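You operate a simulated robot arm through the tools that you are given. There is no shell and no other tool.

Carry out the task below with a simulated robot arm. There is one attempt and no reset: what you move stays moved.

JOB
Pack the earliest-dated oat bar carton in the BARS carton; fold it shut.
Fine: all four flaps, short ones first; the BARS carton stays on its mat; the other oat bar cartons stay.

Only the result counts: the job must be done as asked and must still hold three seconds after the hand-in. Knocking over, shifting, dropping, spilling or breaking anything else fails it. Flat cloth is picked up by pressing the open fingertips on it (5 to 10 N) and closing them slowly along it; thin cloth reads only 2 to 8 mm in the jaws.

ROBOT AND FRAMES
A 7-joint arm with a fingered hand, fixed in place. Base frame: the origin is on the floor under the middle of its stand, x ahead of it, y to its left, z up. Lengths are in m, angles in degrees, forces in N, time in s.
It reaches about 1.333 m from its shoulder. Its first joint turns from -69.0 to 172.0 degrees. Payload 5 kg.
Tool frame: the origin (TCP) lies between the finger pads and is the grasp point; the fingertips stand 0.032 m ahead of it; z points along the fingers, y is the line along which they close. The gripper opens to 0.16 m; its body begins 0.089 m behind the TCP. The gripper is a hand of 3 fingers: y runs from the thumb to the fingers, the wrist lies at [0, 0, -0.252] in the tool frame, and closing takes about 1.5 s.
Orientation is that of the tool frame in the base frame, as a unit quaternion [x, y, z, w]. With the fingers straight down and closing along the base's y, the tool's x points along the base's -x, its y along +y and its z along -z.

CONTROLS
- The arm moves only by the tool move_arm. Its argument "series" is a list of rows, each an object of numbers (a shift or turn left out is 0, a gripper value left out holds the last): "tx", "ty", "tz": the shift along the tool's x, y, z in mm; "ax", "ay", "az": the turn, a rotation vector about the tool's x, y, z in degrees. In form: [{"tx": .., "ty": .., "tz": .., "ax": .., "ay": .., "az": ..}, ...]. A call has 1 to 20 rows; each row shifts and turns the commanded pose from where the row before left it, along the tool's axes as they then stand. "hand" is the finger opening in mm, from 0 to 160, set as the call begins (left out, the last holds). Rows are played at 5 a second. More than 0.05 m and 8.6 degrees between two rows, or a gripper value outside its range, and nothing of the call is played. Where a pose cannot be reached the arm comes as near as it can. A force on the tool above 40 N (or 10 N above the force at the start of the call, whichever is more), or a blocked arm, ends the call early, and 0.2 s more pass. Each finger travels about 0.108 m/s and halts on what it meets, pressing with about 27 N; the grip force reading is that of the motor and also rises with nothing between the fingers. The clock runs only during rows and for 0.2 s after the last one: add rows that do not move to give the fingers time. The reply holds the time, the measured pose of the TCP, the force on the tool along the base axes, the opening and the grip force, in the units named above and with some noise, with the torque about the TCP (base axes, N m) and any sound that the robot's microphone picked up, and new pictures: "show" is both (left out), scene, wrist or none.
- Cameras (640 x 400 px; columns grow to the right, rows downward): "scene" is fixed at [0.2201, 0.6421, 1.5732]; the picture's right is [-0.88, -0.48, 0.00], its down [-0.18, 0.32, -0.93] and it looks along [0.45, -0.81, -0.37] (base axes); focal length 330 px, centre (320, 200). "wrist" rides on the gripper at [0.065, -0.004, -0.116] in the tool frame; the picture's right is [0.06, 1.00, 0.00], its down [-0.87, 0.05, -0.49] and it looks along [-0.49, 0.03, 0.87] (tool axes); focal length 261 px, centre (320, 200). There is no depth. A picture from a camera that has moved, and an enlarged one, comes with that camera's place and axes in the base frame and with its lens. The place of the scene camera against the robot may be out by one fixed shift of up to 0.018 m in any direction.
- slide_trunk(by): slides the trunk up (or, below 0, down) by that many m; the arm rides with it, the base frame stays. It gives what a move gives, with no picture.
- move_fingers(finger1, finger2, thumb_bend): sets how far each is bent, from 0 (flat) to 100 (curled in); at 30 the hand is open as for a grip, at 70 the pads meet at the TCP. One left out holds its place. A second passes; each finger stops where it meets its share of the squeeze, and holds until it gets a number again. A gripper value or a shape takes the hand back. It gives what a move gives, with no picture; readings hold the bend of each and the force on the fingers (four entries, about 0 where the hand has none), thumb and palm.
- grasp_type(shape): the hand has 3 fingers and takes this shape, open, in about a second: jaw (thumb against the fingers, like two jaws); tri (thumb and two fingers); tip (a fingertip pinch); poke (one finger out to press); point (the index stretched); flat (the hand flat); cup (the hand cupped); fist (a fist). The gripper value then closes the fingers along that shape, each until it touches; the sizes above hold for jaw. It gives what a move gives, with no picture.
- zoom(camera, box): a new picture of the part [left, top, right, bottom] of that camera's present view, enlarged. No time passes.
- close_job(): hands the job in; it is judged then, once.

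Nothing tells you positions but the pictures and the camera data. Unless the task says otherwise, let go and move clear before handing in.

The tools are called after "Emit:" by a JSON object that holds its "method" and its "body". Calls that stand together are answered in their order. move_arm: Moves the arm, as the interface text tells. Its arguments: {"type":"object","properties":{"series":{"type":"array","items":{"type":"object","properties":{"tx":{"type":"number"},"ty":{"type":"number"},"tz":{"type":"number"},"ax":{"type":"number"},"ay":{"type":"number"},"az":{"type":"number"}}}},"hand":{"type":"number"},"show":{"type":"string","enum":["both","scene","wrist","none"]}},"required":["series"]} The other tools are called the same way: slide_trunk (by) moves the trunk up or down; grasp_type (shape) gives the hand a shape; move_fingers (finger1, finger2, thumb_bend) moves the fingers one by one; zoom (camera, box) takes an enlarged picture of a part of a camera's view; close_job () hands the job in.

At the start:

```text
time_s: 0.0
ee_pos: [0.5516, -0.1987, 1.3523]
tcp_rot: [0.0, 1.0, 0.0, 0.0]
ft_force: [-0.6, 0.1, -0.2]
ft_torque: [0.02, -0.01, 0.02]
finger_gap: 0.1601
grasp_force: 0.0
shape: jaw
bend: [30.0, 30.0, 30.0]
finger forces: [0.0, 0.0, 0.0, 0.0, 0.0, 0.0]
trunk travel left (down, up): [-0.75, 0.19]
```

scene: 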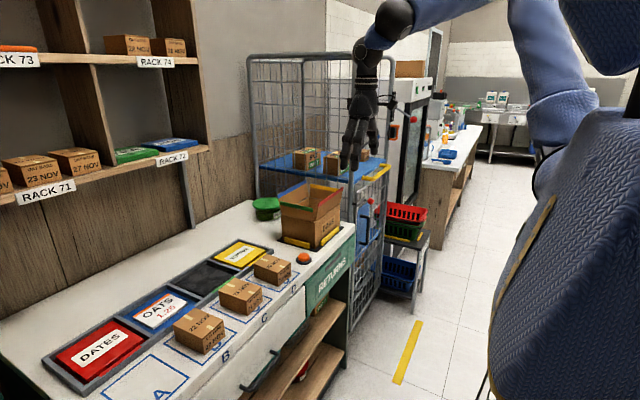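
wrist: 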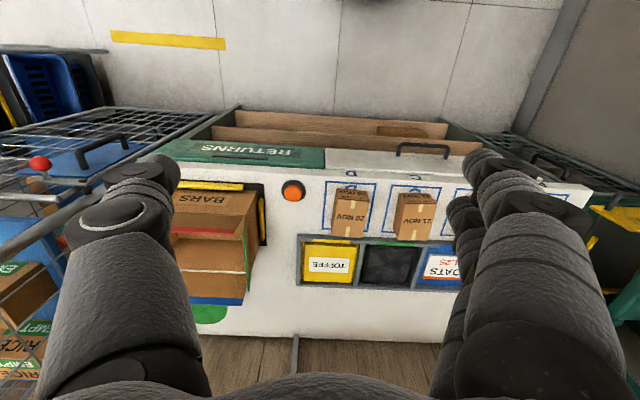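

I see a bench with three dated cartons on lettered squares, an open BARS carton on a mat at the bench's end, and racks and a wire cage behind. I'll zoom in to read the dates and labels before moving anything.

Emit:
{"method": "zoom", "body": {"camera": "scene", "box": [160, 240, 320, 360]}}

Emit:
{"method": "zoom", "body": {"camera": "scene", "box": [0, 30, 220, 220]}}

Emit:
{"method": "zoom", "body": {"camera": "scene", "box": [240, 140, 400, 260]}}

Emit:
{"method": "zoom", "body": {"camera": "wrist", "box": [160, 160, 480, 340]}}

```text
3.33 times, centred on (240, 300) of scene
camera zoom: at [0.2201, 0.6421, 1.5732], right [-0.88, -0.48, 0.0], down [-0.18, 0.32, -0.93], along [0.45, -0.81, -0.37], focal length 1099 px, centre (587, -133)
```

zoom: 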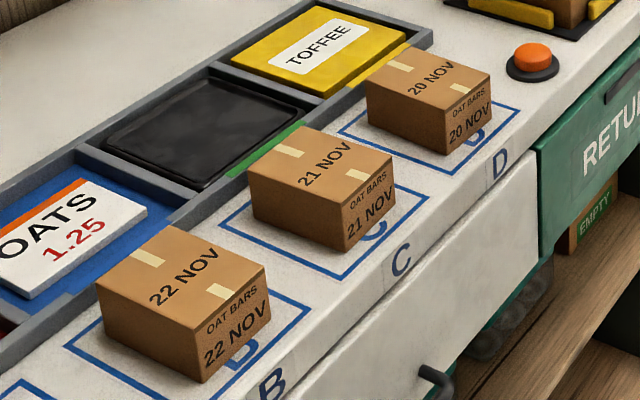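

```text
2.11 times, centred on (110, 125) of scene
camera zoom: at [0.2201, 0.6421, 1.5732], right [-0.88, -0.48, 0.0], down [-0.18, 0.32, -0.93], along [0.45, -0.81, -0.37], focal length 694 px, centre (762, 358)
```

zoom: 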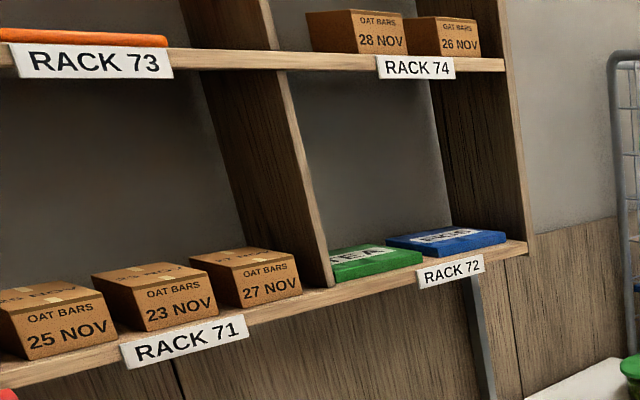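

```text
3.33 times, centred on (320, 200) of scene
camera zoom: at [0.2201, 0.6421, 1.5732], right [-0.88, -0.48, 0.0], down [-0.18, 0.32, -0.93], along [0.45, -0.81, -0.37], focal length 1099 px, centre (320, 200)
```

zoom: 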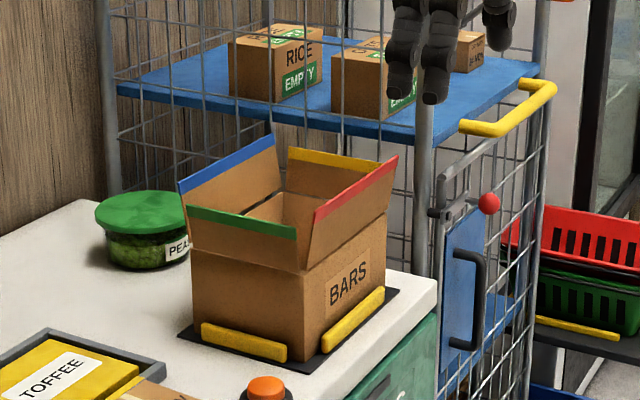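

```text
2.00 times, centred on (320, 250) of wrist
camera zoom: at [0.4871, -0.2013, 1.4671], right [-0.06, 1.0, 0.0], down [0.87, 0.05, 0.49], along [0.49, 0.03, -0.87], focal length 521 px, centre (320, 100)
```

zoom: 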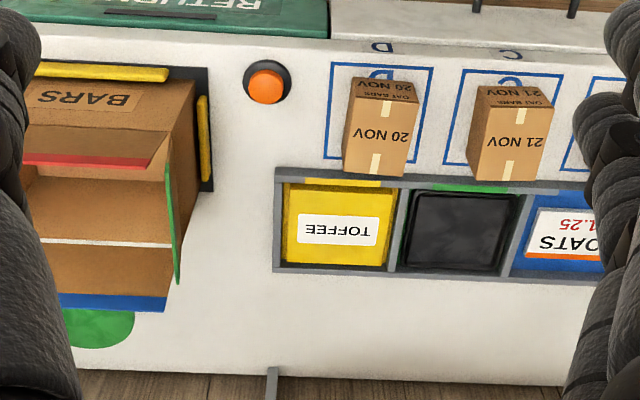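

The bench cartons read 20, 21 and 22 NOV, and the rack ones 23 to 28 NOV. There are other brown cartons in the cage, on the fridge and in or under the bench, so I'll check those as well before choosing.

Emit:
{"method": "zoom", "body": {"camera": "scene", "box": [280, 130, 400, 205]}}

Emit:
{"method": "zoom", "body": {"camera": "scene", "box": [380, 50, 520, 140]}}

Emit:
{"method": "zoom", "body": {"camera": "scene", "box": [240, 260, 380, 400]}}

Emit:
{"method": "zoom", "body": {"camera": "wrist", "box": [200, 90, 500, 190]}}

Emit:
{"method": "zoom", "body": {"camera": "wrist", "box": [0, 160, 120, 400]}}

Emit:
{"method": "zoom", "body": {"camera": "scene", "box": [0, 130, 120, 220]}}

```text
5.33 times, centred on (340, 168) of scene
camera zoom: at [0.2201, 0.6421, 1.5732], right [-0.88, -0.48, 0.0], down [-0.18, 0.32, -0.93], along [0.45, -0.81, -0.37], focal length 1758 px, centre (213, 373)
```

zoom: 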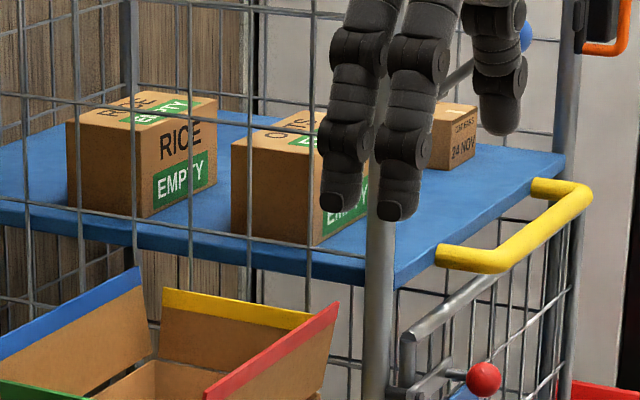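

```text
4.44 times, centred on (450, 95) of scene
camera zoom: at [0.2201, 0.6421, 1.5732], right [-0.88, -0.48, 0.0], down [-0.18, 0.32, -0.93], along [0.45, -0.81, -0.37], focal length 1465 px, centre (-258, 667)
```

zoom: 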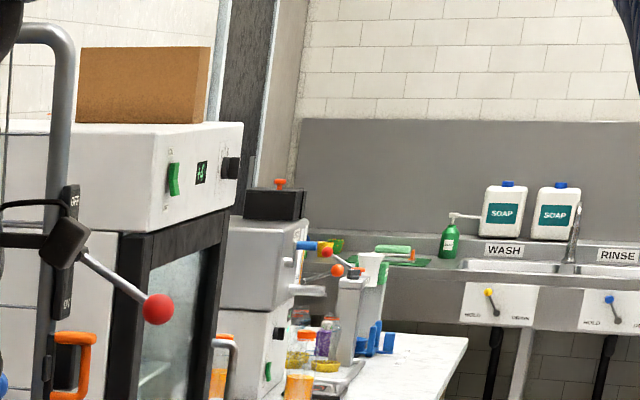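

```text
2.86 times, centred on (310, 330) of scene
camera zoom: at [0.2201, 0.6421, 1.5732], right [-0.88, -0.48, 0.0], down [-0.18, 0.32, -0.93], along [0.45, -0.81, -0.37], focal length 942 px, centre (349, -171)
```

zoom: 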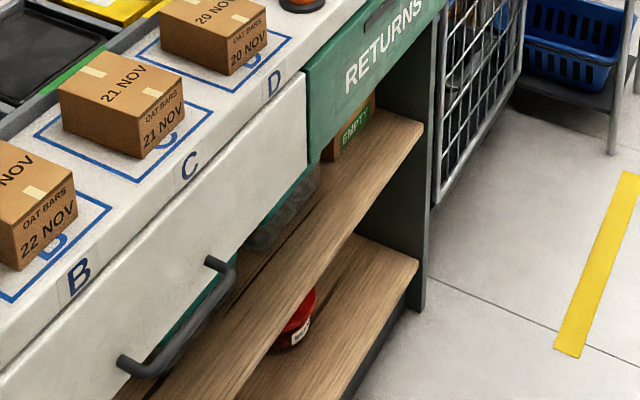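

```text
2.13 times, centred on (350, 140) of wrist
camera zoom: at [0.4871, -0.2013, 1.4671], right [-0.06, 1.0, 0.0], down [0.87, 0.05, 0.49], along [0.49, 0.03, -0.87], focal length 556 px, centre (256, 328)
```

zoom: 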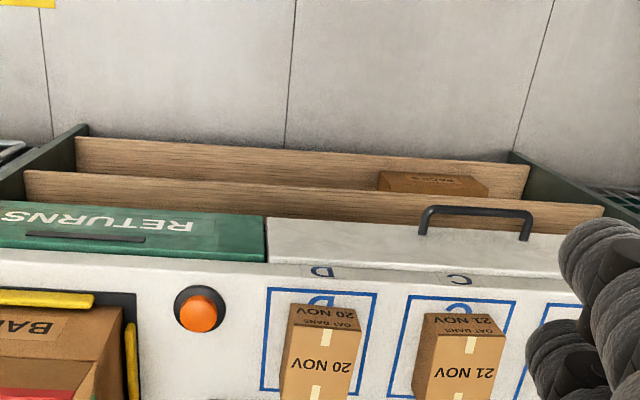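

```text
1.67 times, centred on (60, 280) of wrist
camera zoom: at [0.4871, -0.2013, 1.4671], right [-0.06, 1.0, 0.0], down [0.87, 0.05, 0.49], along [0.49, 0.03, -0.87], focal length 434 px, centre (753, 67)
```

zoom: 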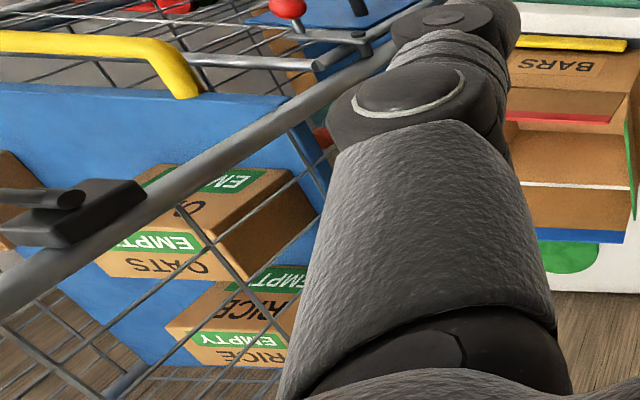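

```text
4.44 times, centred on (60, 175) of scene
camera zoom: at [0.2201, 0.6421, 1.5732], right [-0.88, -0.48, 0.0], down [-0.18, 0.32, -0.93], along [0.45, -0.81, -0.37], focal length 1465 px, centre (1476, 311)
```

zoom: 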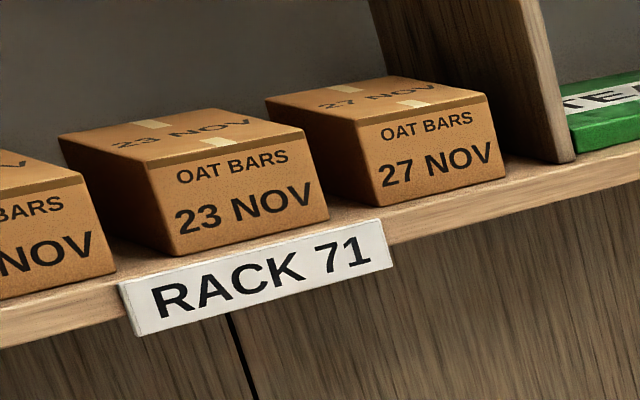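

One carton in the cage also carries an oat-bars date, and there is another brown carton on the shelf below the bench front. I'll zoom tightly on both.

Emit:
{"method": "zoom", "body": {"camera": "scene", "box": [350, 145, 380, 165]}}

Emit:
{"method": "zoom", "body": {"camera": "wrist", "box": [360, 110, 450, 160]}}

Emit:
{"method": "zoom", "body": {"camera": "scene", "box": [390, 50, 450, 90]}}

Emit:
{"method": "zoom", "body": {"camera": "scene", "box": [340, 290, 400, 320]}}

Emit:
{"method": "zoom", "body": {"camera": "scene", "box": [80, 20, 220, 100]}}

```text
16.00 times, centred on (365, 155) of scene
camera zoom: at [0.2201, 0.6421, 1.5732], right [-0.88, -0.48, 0.0], down [-0.18, 0.32, -0.93], along [0.45, -0.81, -0.37], focal length 5274 px, centre (-400, 920)
```

zoom: 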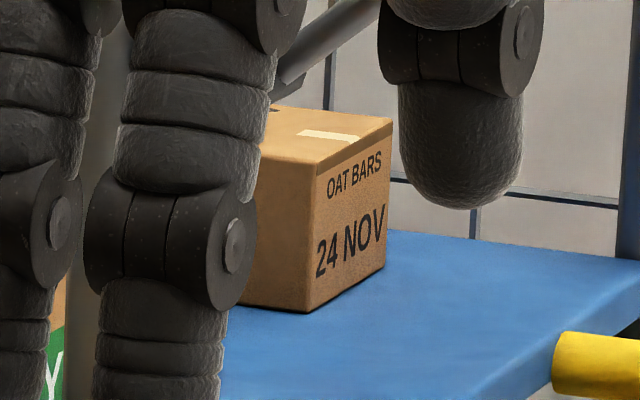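

```text
7.11 times, centred on (405, 135) of wrist
camera zoom: at [0.4871, -0.2013, 1.4671], right [-0.06, 1.0, 0.0], down [0.87, 0.05, 0.49], along [0.49, 0.03, -0.87], focal length 1854 px, centre (-284, 662)
```

zoom: 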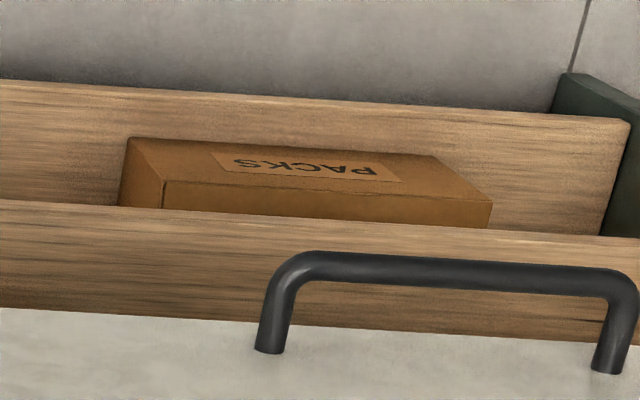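

```text
10.00 times, centred on (420, 70) of scene
camera zoom: at [0.2201, 0.6421, 1.5732], right [-0.88, -0.48, 0.0], down [-0.18, 0.32, -0.93], along [0.45, -0.81, -0.37], focal length 3297 px, centre (-680, 1500)
```

zoom: 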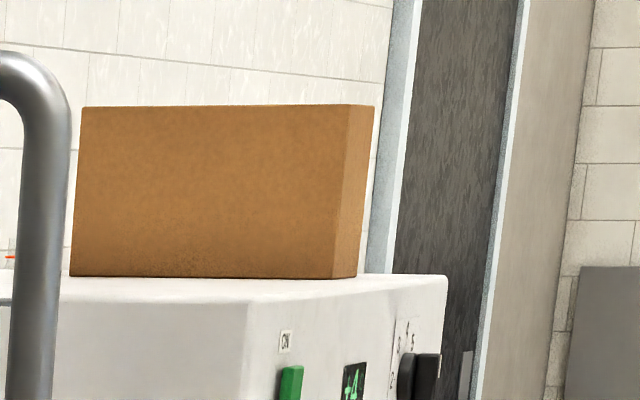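

```text
10.67 times, centred on (370, 305) of scene
camera zoom: at [0.2201, 0.6421, 1.5732], right [-0.88, -0.48, 0.0], down [-0.18, 0.32, -0.93], along [0.45, -0.81, -0.37], focal length 3516 px, centre (-213, -920)
```

zoom: 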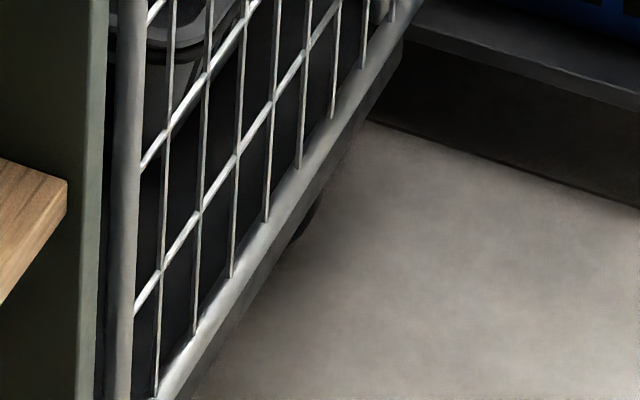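

```text
4.57 times, centred on (150, 60) of scene
camera zoom: at [0.2201, 0.6421, 1.5732], right [-0.88, -0.48, 0.0], down [-0.18, 0.32, -0.93], along [0.45, -0.81, -0.37], focal length 1507 px, centre (1097, 840)
```

zoom: 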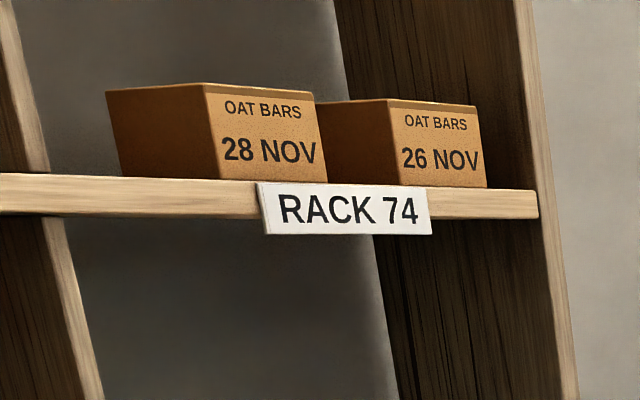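

The visible oat bar dates run 20 to 28 NOV with no gaps, so 20 NOV on square D is the earliest so far. I put the bench top at about z 0.90, the D carton near (0.83, -0.19) and the BARS carton near (0.80, -0.42). I'll move the hand sideways at height to look into the BARS carton.

Emit:
{"method": "move_arm", "body": {"series": [{"ty": -50}, {"ty": -50}, {"ty": -50}, {"ty": -50}, {"tz": -30}], "show": "both"}}

```text
time_s: 1.2
ee_pos: [0.5513, -0.3957, 1.3836]
tcp_rot: [0.0, 1.0, -0.001, 0.001]
ft_force: [-0.7, 0.9, 0.3]
ft_torque: [-0.05, -0.01, 0.0]
finger_gap: 0.1596
grasp_force: 0.1
shape: jaw
bend: [30.0, 30.0, 30.0]
finger forces: [0.0, 0.0, 0.1, 0.1, 0.1, 0.0]
trunk travel left (down, up): [-0.75, 0.19]
camera wrist: at [0.4856, -0.3984, 1.4984], right [-0.06, 1.0, 0.0], down [0.87, 0.06, 0.49], along [0.49, 0.03, -0.87], focal length 261 px, centre (320, 200)
```

scene: 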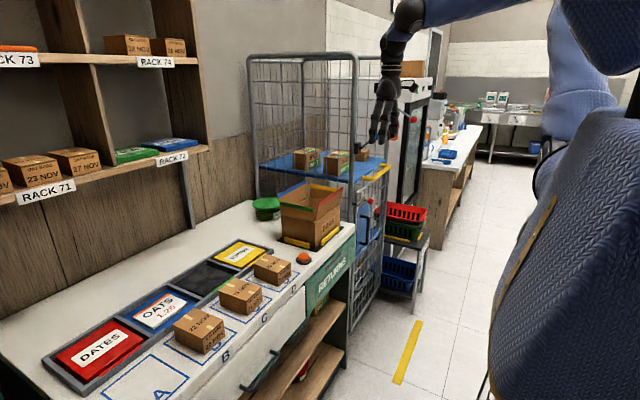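
wrist: 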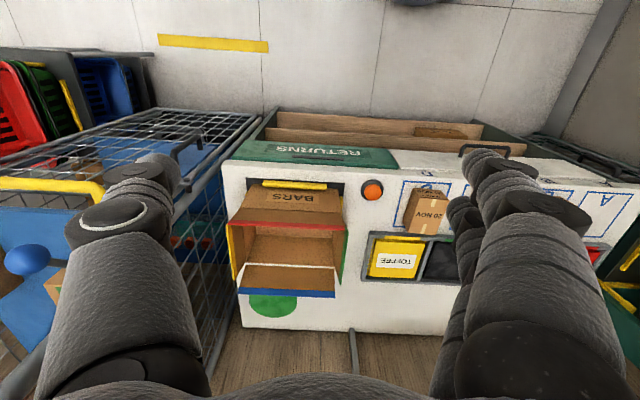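

Emit:
{"method": "zoom", "body": {"camera": "wrist", "box": [210, 160, 370, 330]}}

Emit:
{"method": "zoom", "body": {"camera": "scene", "box": [260, 165, 380, 265]}}

Emit:
{"method": "zoom", "body": {"camera": "wrist", "box": [360, 150, 460, 290]}}

Emit:
{"method": "zoom", "body": {"camera": "scene", "box": [345, 130, 395, 180]}}

```text
2.35 times, centred on (290, 245) of wrist
camera zoom: at [0.4856, -0.3984, 1.4984], right [-0.06, 1.0, 0.0], down [0.87, 0.06, 0.49], along [0.49, 0.03, -0.87], focal length 613 px, centre (391, 94)
```

zoom: 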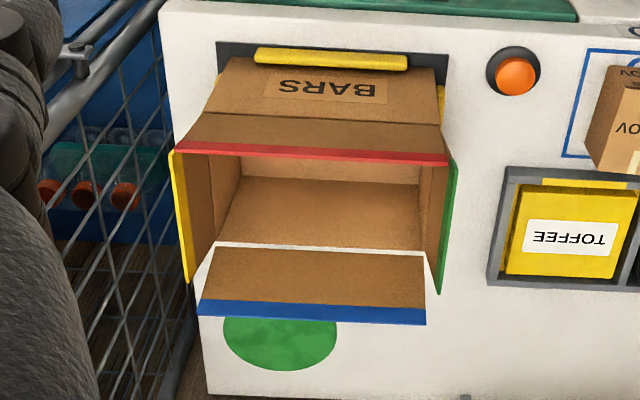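

```text
4.00 times, centred on (320, 215) of scene
camera zoom: at [0.2201, 0.6421, 1.5732], right [-0.88, -0.48, 0.0], down [-0.18, 0.32, -0.93], along [0.45, -0.81, -0.37], focal length 1319 px, centre (320, 140)
```

zoom: 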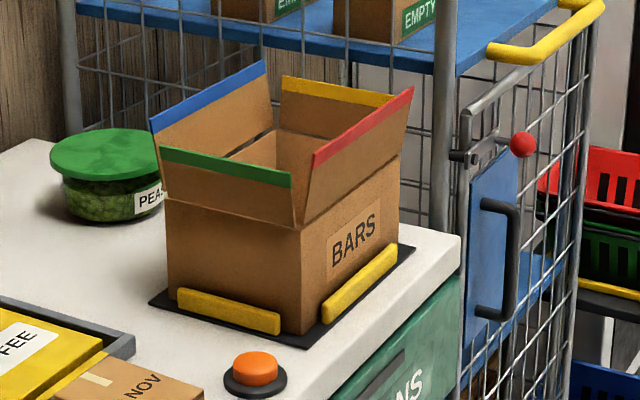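

```text
2.86 times, centred on (410, 220) of wrist
camera zoom: at [0.4856, -0.3984, 1.4984], right [-0.06, 1.0, 0.0], down [0.87, 0.06, 0.49], along [0.49, 0.03, -0.87], focal length 745 px, centre (63, 143)
```

zoom: 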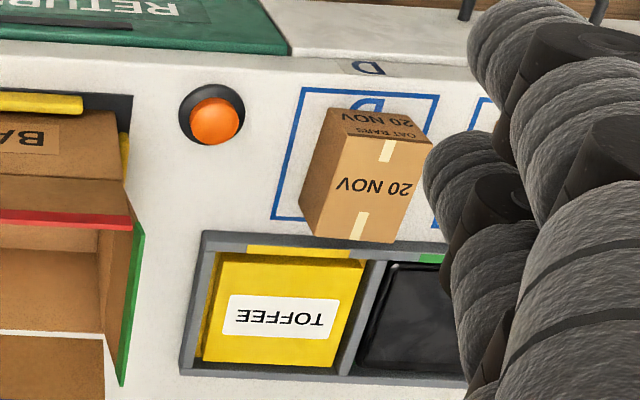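

```text
8.00 times, centred on (370, 155) of scene
camera zoom: at [0.2201, 0.6421, 1.5732], right [-0.88, -0.48, 0.0], down [-0.18, 0.32, -0.93], along [0.45, -0.81, -0.37], focal length 2637 px, centre (-80, 560)
```

zoom: 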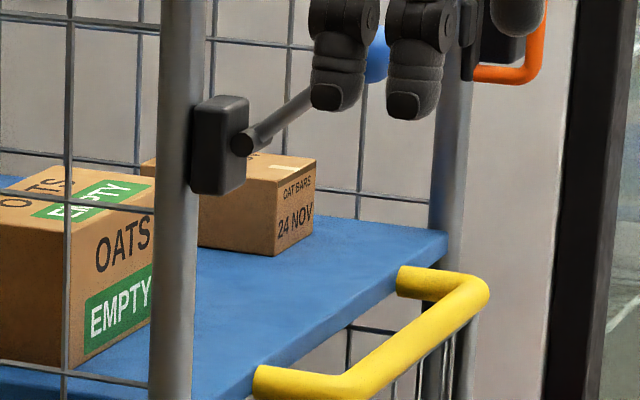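

The BARS carton measures about 0.21 m along y by 0.17 m along x and 0.12 m high. Green (+y) and yellow (-y) are the short flaps, red (front) and blue (back) the long ones. Before taking the 20 NOV carton, I'll tilt the camera toward the racks to be sure no earlier one is out of the fixed view.

Emit:
{"method": "move_arm", "body": {"series": [{"ty": 50}, {"ty": 50}, {"ty": 50}, {"ty": 50}, {"ty": 50}, {"ty": 50}, {"ty": 50}, {"ty": 50, "ay": -8}, {"ty": 50, "ay": -8}, {"ty": 50, "ay": -8}, {"ay": -8}, {"ay": -8}], "show": "both"}}

```text
time_s: 3.8
ee_pos: [0.5553, -0.0876, 1.4278]
tcp_rot: [0.0, 0.94, 0.003, 0.342]
ft_force: [1.4, -0.7, -0.4]
ft_torque: [0.0, -0.01, 0.06]
finger_gap: 0.16
grasp_force: 0.1
shape: jaw
bend: [30.0, 30.0, 30.0]
finger forces: [0.0, 0.0, 0.0, 0.1, 0.1, 0.0]
out of reach, approached as far as the arm can: row 7, 8, 9, 10
trunk travel left (down, up): [-0.75, 0.19]
camera wrist: at [0.4307, -0.0912, 1.4751], right [-0.05, 1.0, -0.03], down [0.35, 0.05, 0.94], along [0.94, 0.04, -0.35], focal length 261 px, centre (320, 200)
```

scene: 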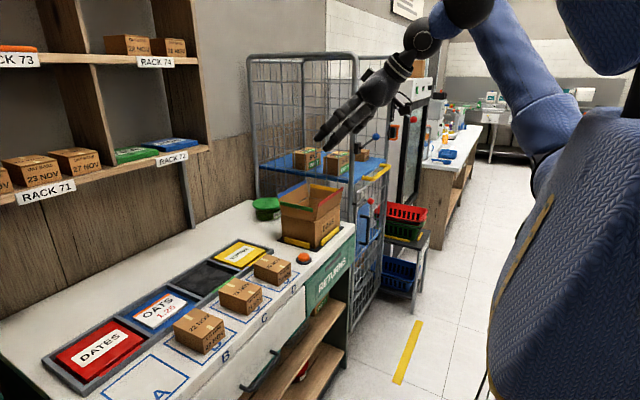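
wrist: 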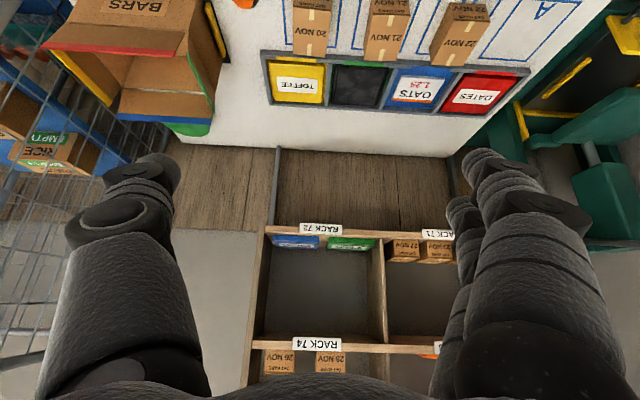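

The camera now sees the racks upside down, with the hand's fingers hiding part of RACK 71. I'll zoom there and then narrow the hand for a clear look.

Emit:
{"method": "zoom", "body": {"camera": "wrist", "box": [240, 210, 480, 380]}}

Emit:
{"method": "move_arm", "body": {"series": [{"ax": 8}, {"ax": 8}, {"ax": 8}], "hand": 20, "show": "wrist"}}

```text
2.35 times, centred on (360, 295) of wrist
camera zoom: at [0.4307, -0.0912, 1.4751], right [-0.05, 1.0, -0.03], down [0.35, 0.05, 0.94], along [0.94, 0.04, -0.35], focal length 613 px, centre (226, -24)
```

zoom: 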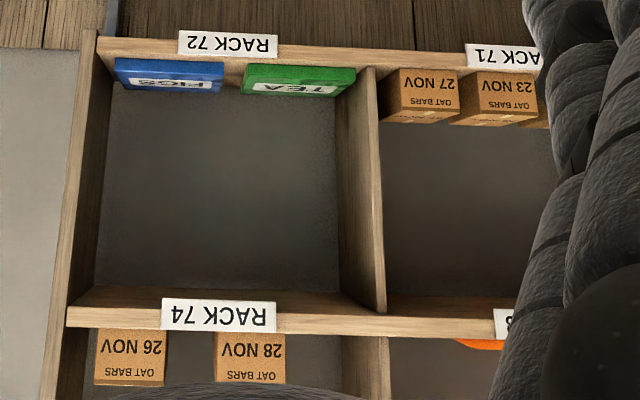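

```text
time_s: 4.6
ee_pos: [0.5523, -0.1923, 1.4422]
tcp_rot: [0.043, 0.933, -0.119, 0.338]
ft_force: [0.3, -0.2, 0.2]
ft_torque: [-0.02, 0.0, -0.03]
finger_gap: 0.0207
grasp_force: 0.1
shape: jaw
bend: [72.0, 72.0, 70.0]
finger forces: [0.0, 0.0, 0.0, 0.0, 0.0, 0.0]
out of reach, approached as far as the arm can: row 1, 2, 3
trunk travel left (down, up): [-0.75, 0.19]
camera wrist: at [0.4298, -0.1663, 1.4863], right [0.11, 0.97, -0.23], down [0.37, 0.18, 0.91], along [0.92, -0.19, -0.34], focal length 261 px, centre (320, 200)
```

wrist: 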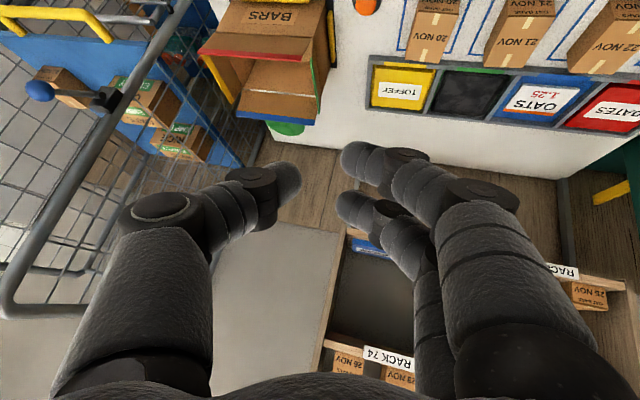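

That turned the camera the wrong way, though it did show RACK 71 ending just past the 25 NOV carton. I'll turn back the other way to check RACK 73.

Emit:
{"method": "move_arm", "body": {"series": [{"ax": -8}, {"ax": -8}, {"ax": -8}, {"ax": -8}, {"ax": -8}, {"ay": -6}], "hand": 20, "show": "wrist"}}

```text
time_s: 6.0
ee_pos: [0.55, -0.1921, 1.4434]
tcp_rot: [-0.07, 0.908, 0.21, 0.357]
ft_force: [0.0, 0.4, -0.5]
ft_torque: [-0.01, 0.02, 0.01]
finger_gap: 0.0201
grasp_force: 0.0
shape: jaw
bend: [72.0, 72.0, 70.0]
finger forces: [0.0, 0.0, 0.1, 0.1, 0.0, 0.1]
out of reach, approached as far as the arm can: row 6
trunk travel left (down, up): [-0.75, 0.19]
camera wrist: at [0.4314, -0.2423, 1.4733], right [-0.32, 0.9, 0.29], down [0.32, -0.18, 0.93], along [0.89, 0.39, -0.23], focal length 261 px, centre (320, 200)
```

wrist: 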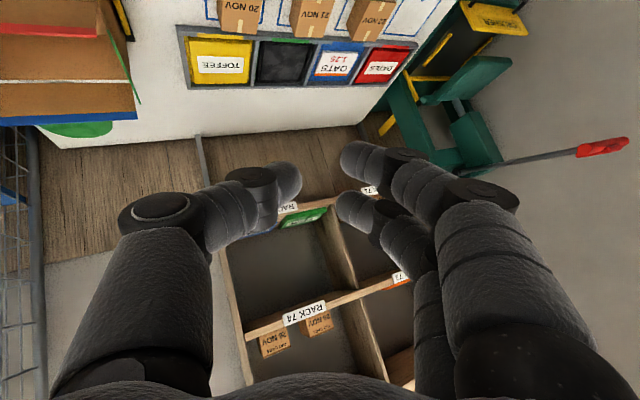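

RACK 73's contents sit behind the finger in this view. I'll zoom on what shows beside it.

Emit:
{"method": "zoom", "body": {"camera": "wrist", "box": [230, 180, 430, 400]}}

Emit:
{"method": "zoom", "body": {"camera": "scene", "box": [0, 0, 100, 70]}}

```text
1.82 times, centred on (330, 290) of wrist
camera zoom: at [0.4314, -0.2423, 1.4733], right [-0.32, 0.9, 0.29], down [0.32, -0.18, 0.93], along [0.89, 0.39, -0.23], focal length 474 px, centre (302, 36)
```

zoom: 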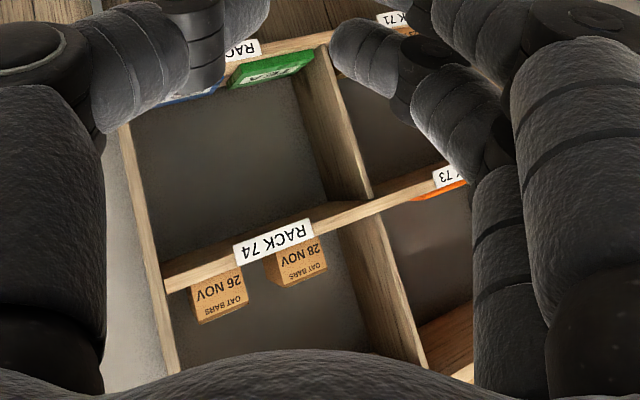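

```text
5.71 times, centred on (50, 35) of scene
camera zoom: at [0.2201, 0.6421, 1.5732], right [-0.88, -0.48, 0.0], down [-0.18, 0.32, -0.93], along [0.45, -0.81, -0.37], focal length 1884 px, centre (1863, 1143)
```

zoom: 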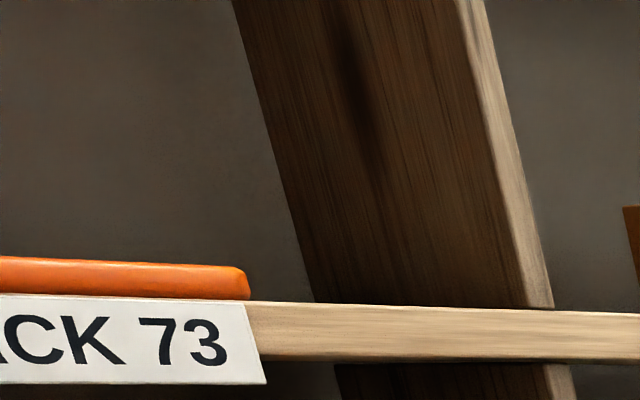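

I'll turn a little further so RACK 73 falls between the fingers.

Emit:
{"method": "move_arm", "body": {"series": [{"ax": -8}, {"ax": -8}, {"ax": -4}], "hand": 60, "show": "wrist"}}

```text
time_s: 6.8
ee_pos: [0.5515, -0.1922, 1.4432]
tcp_rot: [-0.13, 0.857, 0.365, 0.339]
ft_force: [1.0, 0.1, -0.2]
ft_torque: [0.01, -0.04, 0.0]
finger_gap: 0.0596
grasp_force: 0.1
shape: jaw
bend: [73.0, 73.0, 70.0]
finger forces: [0.0, 0.0, 0.1, 0.1, 0.1, 0.0]
trunk travel left (down, up): [-0.75, 0.19]
camera wrist: at [0.4489, -0.276, 1.4541], right [-0.52, 0.7, 0.49], down [0.37, -0.33, 0.86], along [0.77, 0.63, -0.09], focal length 261 px, centre (320, 200)
```

wrist: 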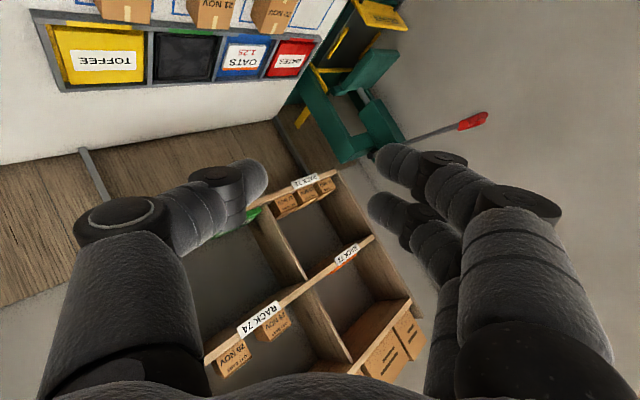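

Emit:
{"method": "zoom", "body": {"camera": "wrist", "box": [260, 170, 440, 390]}}

Emit:
{"method": "zoom", "body": {"camera": "wrist", "box": [330, 0, 420, 60]}}

```text
1.82 times, centred on (350, 280) of wrist
camera zoom: at [0.4489, -0.276, 1.4541], right [-0.52, 0.7, 0.49], down [0.37, -0.33, 0.86], along [0.77, 0.63, -0.09], focal length 474 px, centre (266, 54)
```

zoom: 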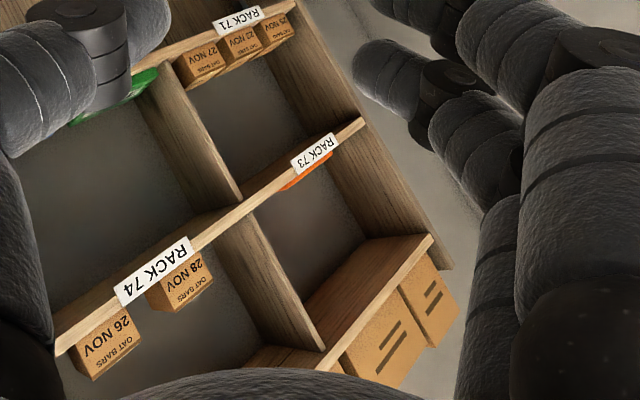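

```text
6.67 times, centred on (375, 30) of wrist
camera zoom: at [0.4489, -0.276, 1.4541], right [-0.52, 0.7, 0.49], down [0.37, -0.33, 0.86], along [0.77, 0.63, -0.09], focal length 1738 px, centre (-47, 1333)
```

zoom: 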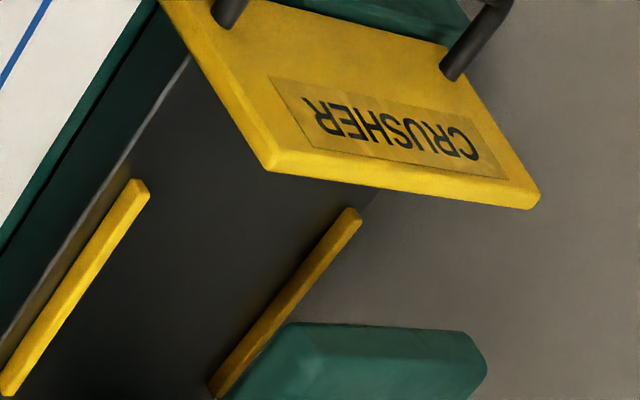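

All racks are now checked: RACK 71 holds 27, 23 and 25 NOV, RACK 74 holds 26 and 28, and RACK 73 has only an orange tray. The 20 NOV carton on D is the one to pack, so I'll bring the hand upright again.

Emit:
{"method": "move_arm", "body": {"series": [{"ax": 5.49, "ay": 5.1, "az": 1.956}, {"ax": 5.49, "ay": 5.1, "az": 1.956}, {"ax": 5.49, "ay": 5.1, "az": 1.956}, {"ax": 5.49, "ay": 5.1, "az": 1.956}, {"ax": 5.49, "ay": 5.1, "az": 1.956}, {"ax": 5.49, "ay": 5.1, "az": 1.956}, {"ax": 5.49, "ay": 5.1, "az": 1.956}, {"ax": 5.49, "ay": 5.1, "az": 1.956}], "hand": 120, "show": "none"}}

```text
time_s: 8.6
ee_pos: [0.5544, -0.1927, 1.44]
tcp_rot: [0.001, 1.0, 0.0, -0.003]
ft_force: [0.8, -0.5, 0.3]
ft_torque: [0.01, 0.09, 0.0]
finger_gap: 0.1196
grasp_force: 0.2
shape: jaw
bend: [63.0, 63.0, 60.0]
finger forces: [0.0, 0.0, 0.0, 0.0, 0.0, 0.1]
trunk travel left (down, up): [-0.75, 0.19]
```

The hand is straight down again. Next I'll move over the D carton for a close view.

Emit:
{"method": "move_arm", "body": {"series": [{"tx": -21, "ty": 11.6, "tz": 37}, {"tx": -21, "ty": 11.6, "tz": 37}, {"tx": -21, "ty": 11.6, "tz": 37}, {"tx": -21, "ty": 11.6, "tz": 37}, {"tx": -21, "ty": 11.6, "tz": 37}, {"tx": -21, "ty": 11.6, "tz": 37}, {"tx": -21, "ty": 11.6, "tz": 37}], "hand": 160, "show": "both"}}

```text
time_s: 10.2
ee_pos: [0.6968, -0.1176, 1.182]
tcp_rot: [0.001, 1.0, 0.003, 0.0]
ft_force: [0.8, 0.2, 0.6]
ft_torque: [0.0, 0.03, 0.05]
finger_gap: 0.16
grasp_force: 0.0
shape: jaw
bend: [30.0, 30.0, 30.0]
finger forces: [0.0, 0.0, 0.0, 0.1, 0.1, 0.1]
out of reach, approached as far as the arm can: row 7
trunk travel left (down, up): [-0.75, 0.19]
camera wrist: at [0.631, -0.122, 1.2971], right [-0.06, 1.0, 0.01], down [0.87, 0.05, 0.49], along [0.49, 0.03, -0.87], focal length 261 px, centre (320, 200)
```

scene: 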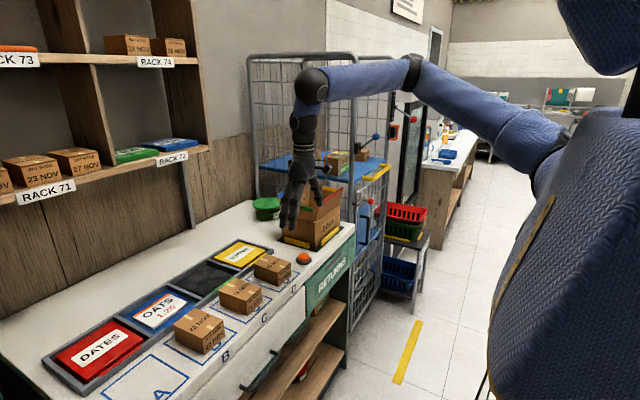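
wrist: 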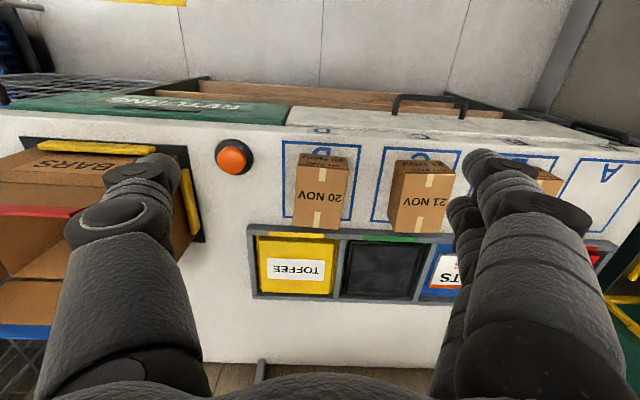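

The arm reports a limit at the last row, so I'll keep an eye on reach. First I'll zoom to measure the D carton's position and its clearance to C and the tray frame.

Emit:
{"method": "zoom", "body": {"camera": "wrist", "box": [260, 120, 480, 260]}}

Emit:
{"method": "zoom", "body": {"camera": "wrist", "box": [0, 120, 220, 400]}}

```text
2.86 times, centred on (370, 190) of wrist
camera zoom: at [0.631, -0.122, 1.2971], right [-0.06, 1.0, 0.01], down [0.87, 0.05, 0.49], along [0.49, 0.03, -0.87], focal length 745 px, centre (177, 229)
```

zoom: 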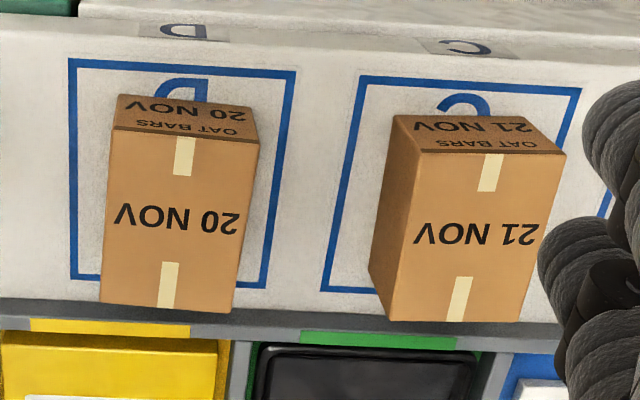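

```text
1.43 times, centred on (110, 260) of wrist
camera zoom: at [0.631, -0.122, 1.2971], right [-0.06, 1.0, 0.01], down [0.87, 0.05, 0.49], along [0.49, 0.03, -0.87], focal length 372 px, centre (620, 114)
```

zoom: 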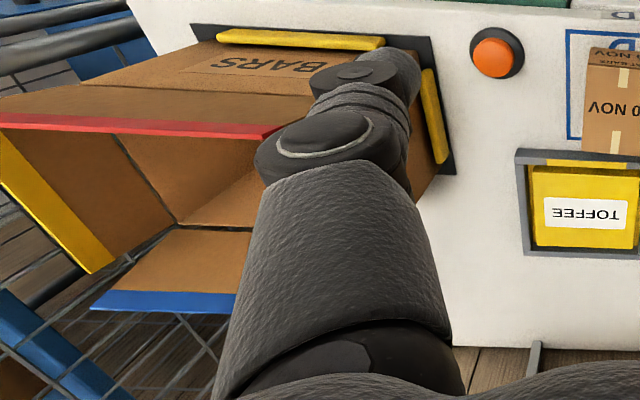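

I place the D carton at about (0.82, -0.11), with its top at z 0.957 and roughly 104 × 73 × 57 mm in size. It is turned about 3° clockwise and leaves a gap of about 88 mm to the C carton. I'll go over it with a narrower opening and stay high.

Emit:
{"method": "move_arm", "body": {"series": [{"tx": -40, "az": 1}, {"tx": -40, "az": 1}, {"tx": -43, "ty": 6, "az": 1}, {"tz": 40}], "hand": 115, "show": "both"}}

```text
time_s: 11.2
ee_pos: [0.7808, -0.1701, 1.1429]
tcp_rot: [0.026, 1.0, 0.001, 0.002]
ft_force: [0.2, 0.4, -1.0]
ft_torque: [0.04, 0.01, -0.01]
finger_gap: 0.1154
grasp_force: 0.1
shape: jaw
bend: [65.0, 65.0, 62.0]
finger forces: [0.0, 0.0, 0.0, 0.0, 0.1, 0.0]
out of reach, approached as far as the arm can: row 1, 2, 3
trunk travel left (down, up): [-0.75, 0.19]
camera wrist: at [0.7156, -0.1701, 1.2589], right [-0.01, 1.0, 0.0], down [0.87, 0.01, 0.49], along [0.49, 0.01, -0.87], focal length 261 px, centre (320, 200)
```

scene: 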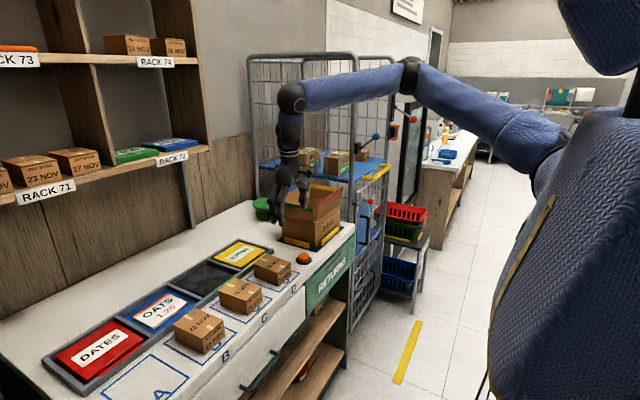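
wrist: 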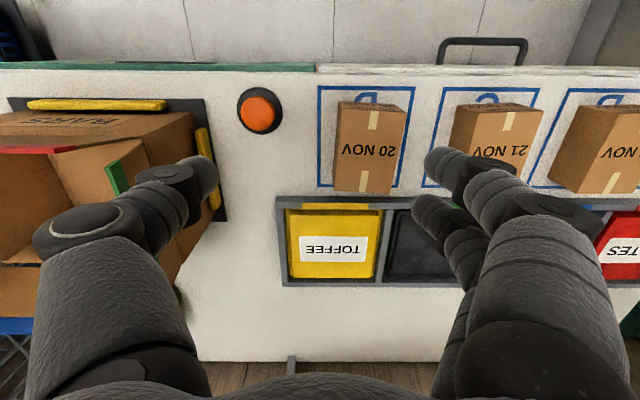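

The carton is still fine, but the arm stopped short at y -0.17, so some joint is near its limit. I'll test how it behaves at a safe height, first with a small plain sideways move.

Emit:
{"method": "move_arm", "body": {"series": [{"tz": -40}, {"ty": 20}, {"ty": 20}], "show": "none"}}

Emit:
{"method": "move_arm", "body": {"series": [{"az": -6}, {"az": -6}, {"ty": 15}, {"ty": 15}], "show": "none"}}

```text
time_s: 12.0
ee_pos: [0.7659, -0.1561, 1.1817]
tcp_rot: [0.027, 1.0, 0.001, 0.002]
ft_force: [-0.3, 0.0, 0.6]
ft_torque: [0.0, -0.03, 0.02]
finger_gap: 0.1154
grasp_force: 0.0
shape: jaw
bend: [65.0, 65.0, 62.0]
finger forces: [0.1, 0.0, 0.0, 0.0, 0.1, 0.0]
out of reach, approached as far as the arm can: row 2, 3
trunk travel left (down, up): [-0.75, 0.19]
```

```text
time_s: 13.0
ee_pos: [0.7493, -0.1466, 1.1795]
tcp_rot: [-0.078, 0.997, 0.002, 0.001]
ft_force: [1.0, -0.1, 0.3]
ft_torque: [0.0, 0.05, 0.04]
finger_gap: 0.1155
grasp_force: 0.1
shape: jaw
bend: [65.0, 65.0, 62.0]
finger forces: [0.0, 0.0, 0.0, 0.1, 0.0, 0.1]
out of reach, approached as far as the arm can: row 3, 4
trunk travel left (down, up): [-0.75, 0.19]
```

Yaw makes no difference; the limit depends on position. I'll raise the trunk a little, which also lifts the hand clear, and see whether the limit moves.

Emit:
{"method": "slide_trunk", "body": {"by": 0.12}}

Emit:
{"method": "move_arm", "body": {"series": [{"ty": 20}, {"ty": 20}, {"tx": -20}, {"tx": -20}], "show": "scene"}}

```text
time_s: 14.5
ee_pos: [0.7495, -0.1451, 1.2984]
tcp_rot: [-0.078, 0.997, 0.002, 0.001]
ft_force: [-0.2, 0.2, 0.1]
ft_torque: [0.01, -0.03, 0.05]
finger_gap: 0.1154
grasp_force: 0.0
shape: jaw
bend: [65.0, 65.0, 62.0]
finger forces: [0.0, 0.1, 0.1, 0.1, 0.0, 0.0]
trunk travel left (down, up): [-0.87, 0.07]
```

```text
time_s: 15.5
ee_pos: [0.7574, -0.1478, 1.3036]
tcp_rot: [-0.079, 0.997, 0.005, 0.003]
ft_force: [0.0, 0.3, -0.7]
ft_torque: [0.03, -0.02, 0.0]
finger_gap: 0.1154
grasp_force: 0.1
shape: jaw
bend: [65.0, 65.0, 62.0]
finger forces: [0.0, 0.1, 0.0, 0.0, 0.0, 0.0]
out of reach, approached as far as the arm can: row 1, 2, 3, 4
trunk travel left (down, up): [-0.87, 0.07]
```

scene: 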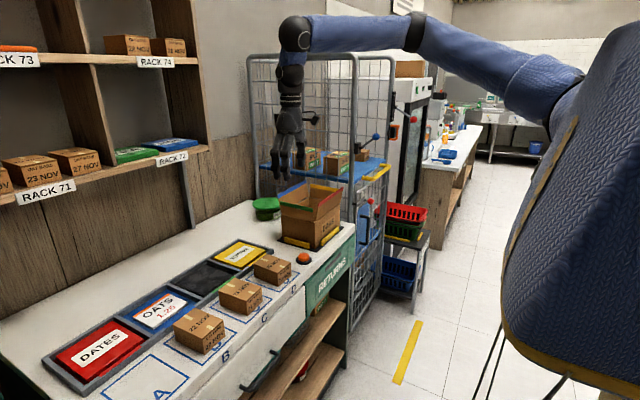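

The boundary runs across the forearm's own direction, with the elbow held out to the right. I'll pull back and up, then lower the trunk so the shoulder comes nearer bench height and the arm takes a different posture.

Emit:
{"method": "move_arm", "body": {"series": [{"tx": 25, "ty": -20, "tz": -20, "az": 4.5}, {"tx": 25, "ty": -20, "tz": -20, "az": 4.5}, {"tx": 25, "ty": -20, "tz": -20}, {"tx": 25, "tz": -20}, {"tz": -40}, {"tz": -40}], "show": "none"}}

Emit:
{"method": "slide_trunk", "body": {"by": -0.25}}

```text
time_s: 16.9
ee_pos: [0.6592, -0.2152, 1.4642]
tcp_rot: [0.0, 1.0, 0.001, 0.002]
ft_force: [-0.9, 0.1, 0.6]
ft_torque: [0.03, -0.03, 0.05]
finger_gap: 0.1152
grasp_force: 0.1
shape: jaw
bend: [65.0, 65.0, 62.0]
finger forces: [0.0, 0.0, 0.0, 0.0, 0.0, 0.0]
trunk travel left (down, up): [-0.87, 0.07]
```

```text
time_s: 19.5
ee_pos: [0.6603, -0.2148, 1.2147]
tcp_rot: [0.0, 1.0, 0.002, 0.002]
ft_force: [1.0, -0.3, -0.2]
ft_torque: [-0.02, 0.05, 0.02]
finger_gap: 0.1151
grasp_force: 0.0
shape: jaw
bend: [65.0, 65.0, 62.0]
finger forces: [0.0, 0.0, 0.0, 0.0, 0.0, 0.0]
trunk travel left (down, up): [-0.62, 0.32]
```

Upright and clear again, with the trunk lower. I'll raise the hand in this posture, lower the trunk once more, and then test the sideways reach.

Emit:
{"method": "move_arm", "body": {"series": [{"tz": -40}, {"tz": -40}, {"tz": -40}, {"tz": -40}], "show": "none"}}

Emit:
{"method": "slide_trunk", "body": {"by": -0.15}}

Emit:
{"method": "move_arm", "body": {"series": [{"ty": 25}, {"ty": 25}, {"ty": 25}, {"ty": 25}, {"tx": -20}, {"tx": -20}, {"tx": -20}], "show": "scene"}}

```text
time_s: 20.5
ee_pos: [0.6419, -0.2281, 1.3537]
tcp_rot: [0.0, 1.0, 0.008, 0.007]
ft_force: [0.1, -1.2, 0.3]
ft_torque: [0.0, -0.04, -0.01]
finger_gap: 0.1154
grasp_force: 0.0
shape: jaw
bend: [65.0, 65.0, 62.0]
finger forces: [0.0, 0.0, 0.0, 0.1, 0.0, 0.0]
out of reach, approached as far as the arm can: row 3, 4
trunk travel left (down, up): [-0.62, 0.32]
```

```text
time_s: 22.2
ee_pos: [0.6449, -0.23, 1.2023]
tcp_rot: [0.001, 1.0, 0.006, 0.007]
ft_force: [-0.3, 0.6, -0.9]
ft_torque: [0.0, 0.0, 0.0]
finger_gap: 0.115
grasp_force: 0.2
shape: jaw
bend: [65.0, 65.0, 62.0]
finger forces: [0.0, 0.1, 0.0, 0.1, 0.0, 0.0]
trunk travel left (down, up): [-0.47, 0.47]
```

```text
time_s: 23.8
ee_pos: [0.6575, -0.1763, 1.1555]
tcp_rot: [0.0, 1.0, 0.01, 0.009]
ft_force: [0.5, -0.7, -0.5]
ft_torque: [0.05, 0.04, -0.01]
finger_gap: 0.1159
grasp_force: 0.1
shape: jaw
bend: [65.0, 65.0, 62.0]
finger forces: [0.1, 0.1, 0.0, 0.0, 0.0, 0.1]
out of reach, approached as far as the arm can: row 1, 2, 3, 4, 5, 6, 7
trunk travel left (down, up): [-0.47, 0.47]
```

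scene: 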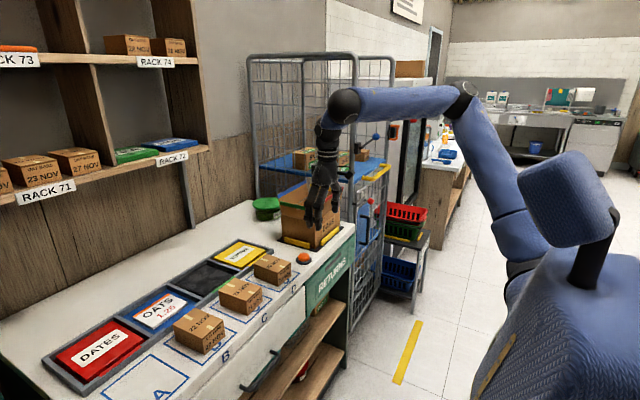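

Now the robot's shape is clear: a humanoid right arm with a shoulder near (0.13, -0.17). The elbow stays out to the right, and the hand can't go higher with the trunk this low. I'll test the sideways limit at a lower hand height, still well above the cartons.

Emit:
{"method": "move_arm", "body": {"series": [{"ty": -10, "tz": 40}, {"tz": 40}, {"tx": -20, "ty": 20}, {"tx": -20, "ty": 20}, {"tx": -20, "ty": 20}, {"tx": -20, "ty": 20}, {"tx": -20}, {"tx": -20}, {"tx": -20}], "show": "scene"}}

```text
time_s: 25.8
ee_pos: [0.7421, -0.179, 1.0462]
tcp_rot: [0.001, 1.0, 0.01, 0.008]
ft_force: [0.2, 0.0, -0.2]
ft_torque: [0.0, 0.0, -0.01]
finger_gap: 0.1153
grasp_force: 0.2
shape: jaw
bend: [65.0, 65.0, 62.0]
finger forces: [0.0, 0.0, 0.1, 0.1, 0.0, 0.0]
out of reach, approached as far as the arm can: row 4, 5, 6, 7, 8, 9
trunk travel left (down, up): [-0.47, 0.47]
```

scene: 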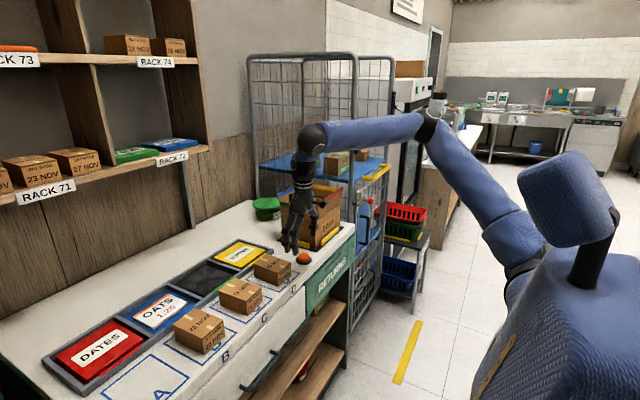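

The limit widens as the hand gets lower relative to the shoulder. I'll raise the trunk fully and bring the hand down by the arm instead.

Emit:
{"method": "slide_trunk", "body": {"by": 0.45}}

Emit:
{"method": "move_arm", "body": {"series": [{"tx": 10, "tz": 45}, {"tz": 45}, {"tz": 45}, {"tz": 45}, {"tz": 45}, {"tz": 45}, {"tz": 45}, {"tz": 45}, {"tz": 40}], "show": "scene"}}

```text
refused: 0.45 is not a number from -0.4 to 0.4
```

```text
time_s: 26.6
ee_pos: [0.7334, -0.1776, 0.9316]
tcp_rot: [0.002, 1.0, 0.009, 0.009]
ft_force: [-4.8, 2.5, 18.8]
ft_torque: [-1.41, 0.01, -0.35]
finger_gap: 0.1147
grasp_force: 0.0
shape: jaw
bend: [65.0, 66.0, 63.0]
finger forces: [0.0, 0.0, 0.1, 0.0, 18.5, 0.1]
trunk travel left (down, up): [-0.47, 0.47]
stopped in row 3: the force on the tool passed its limit at 80 N (the readings are from after the stop); the commanded pose is now the measured one
```

scene: 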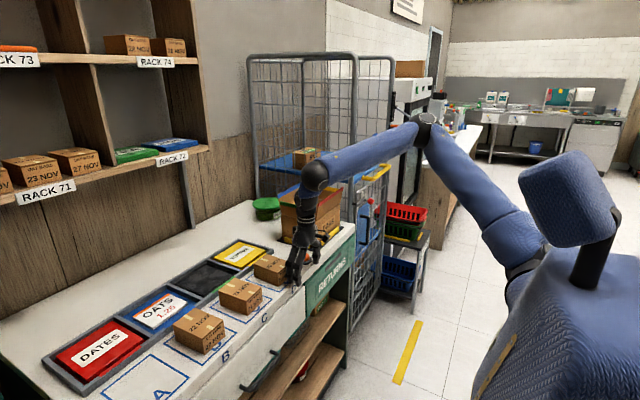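

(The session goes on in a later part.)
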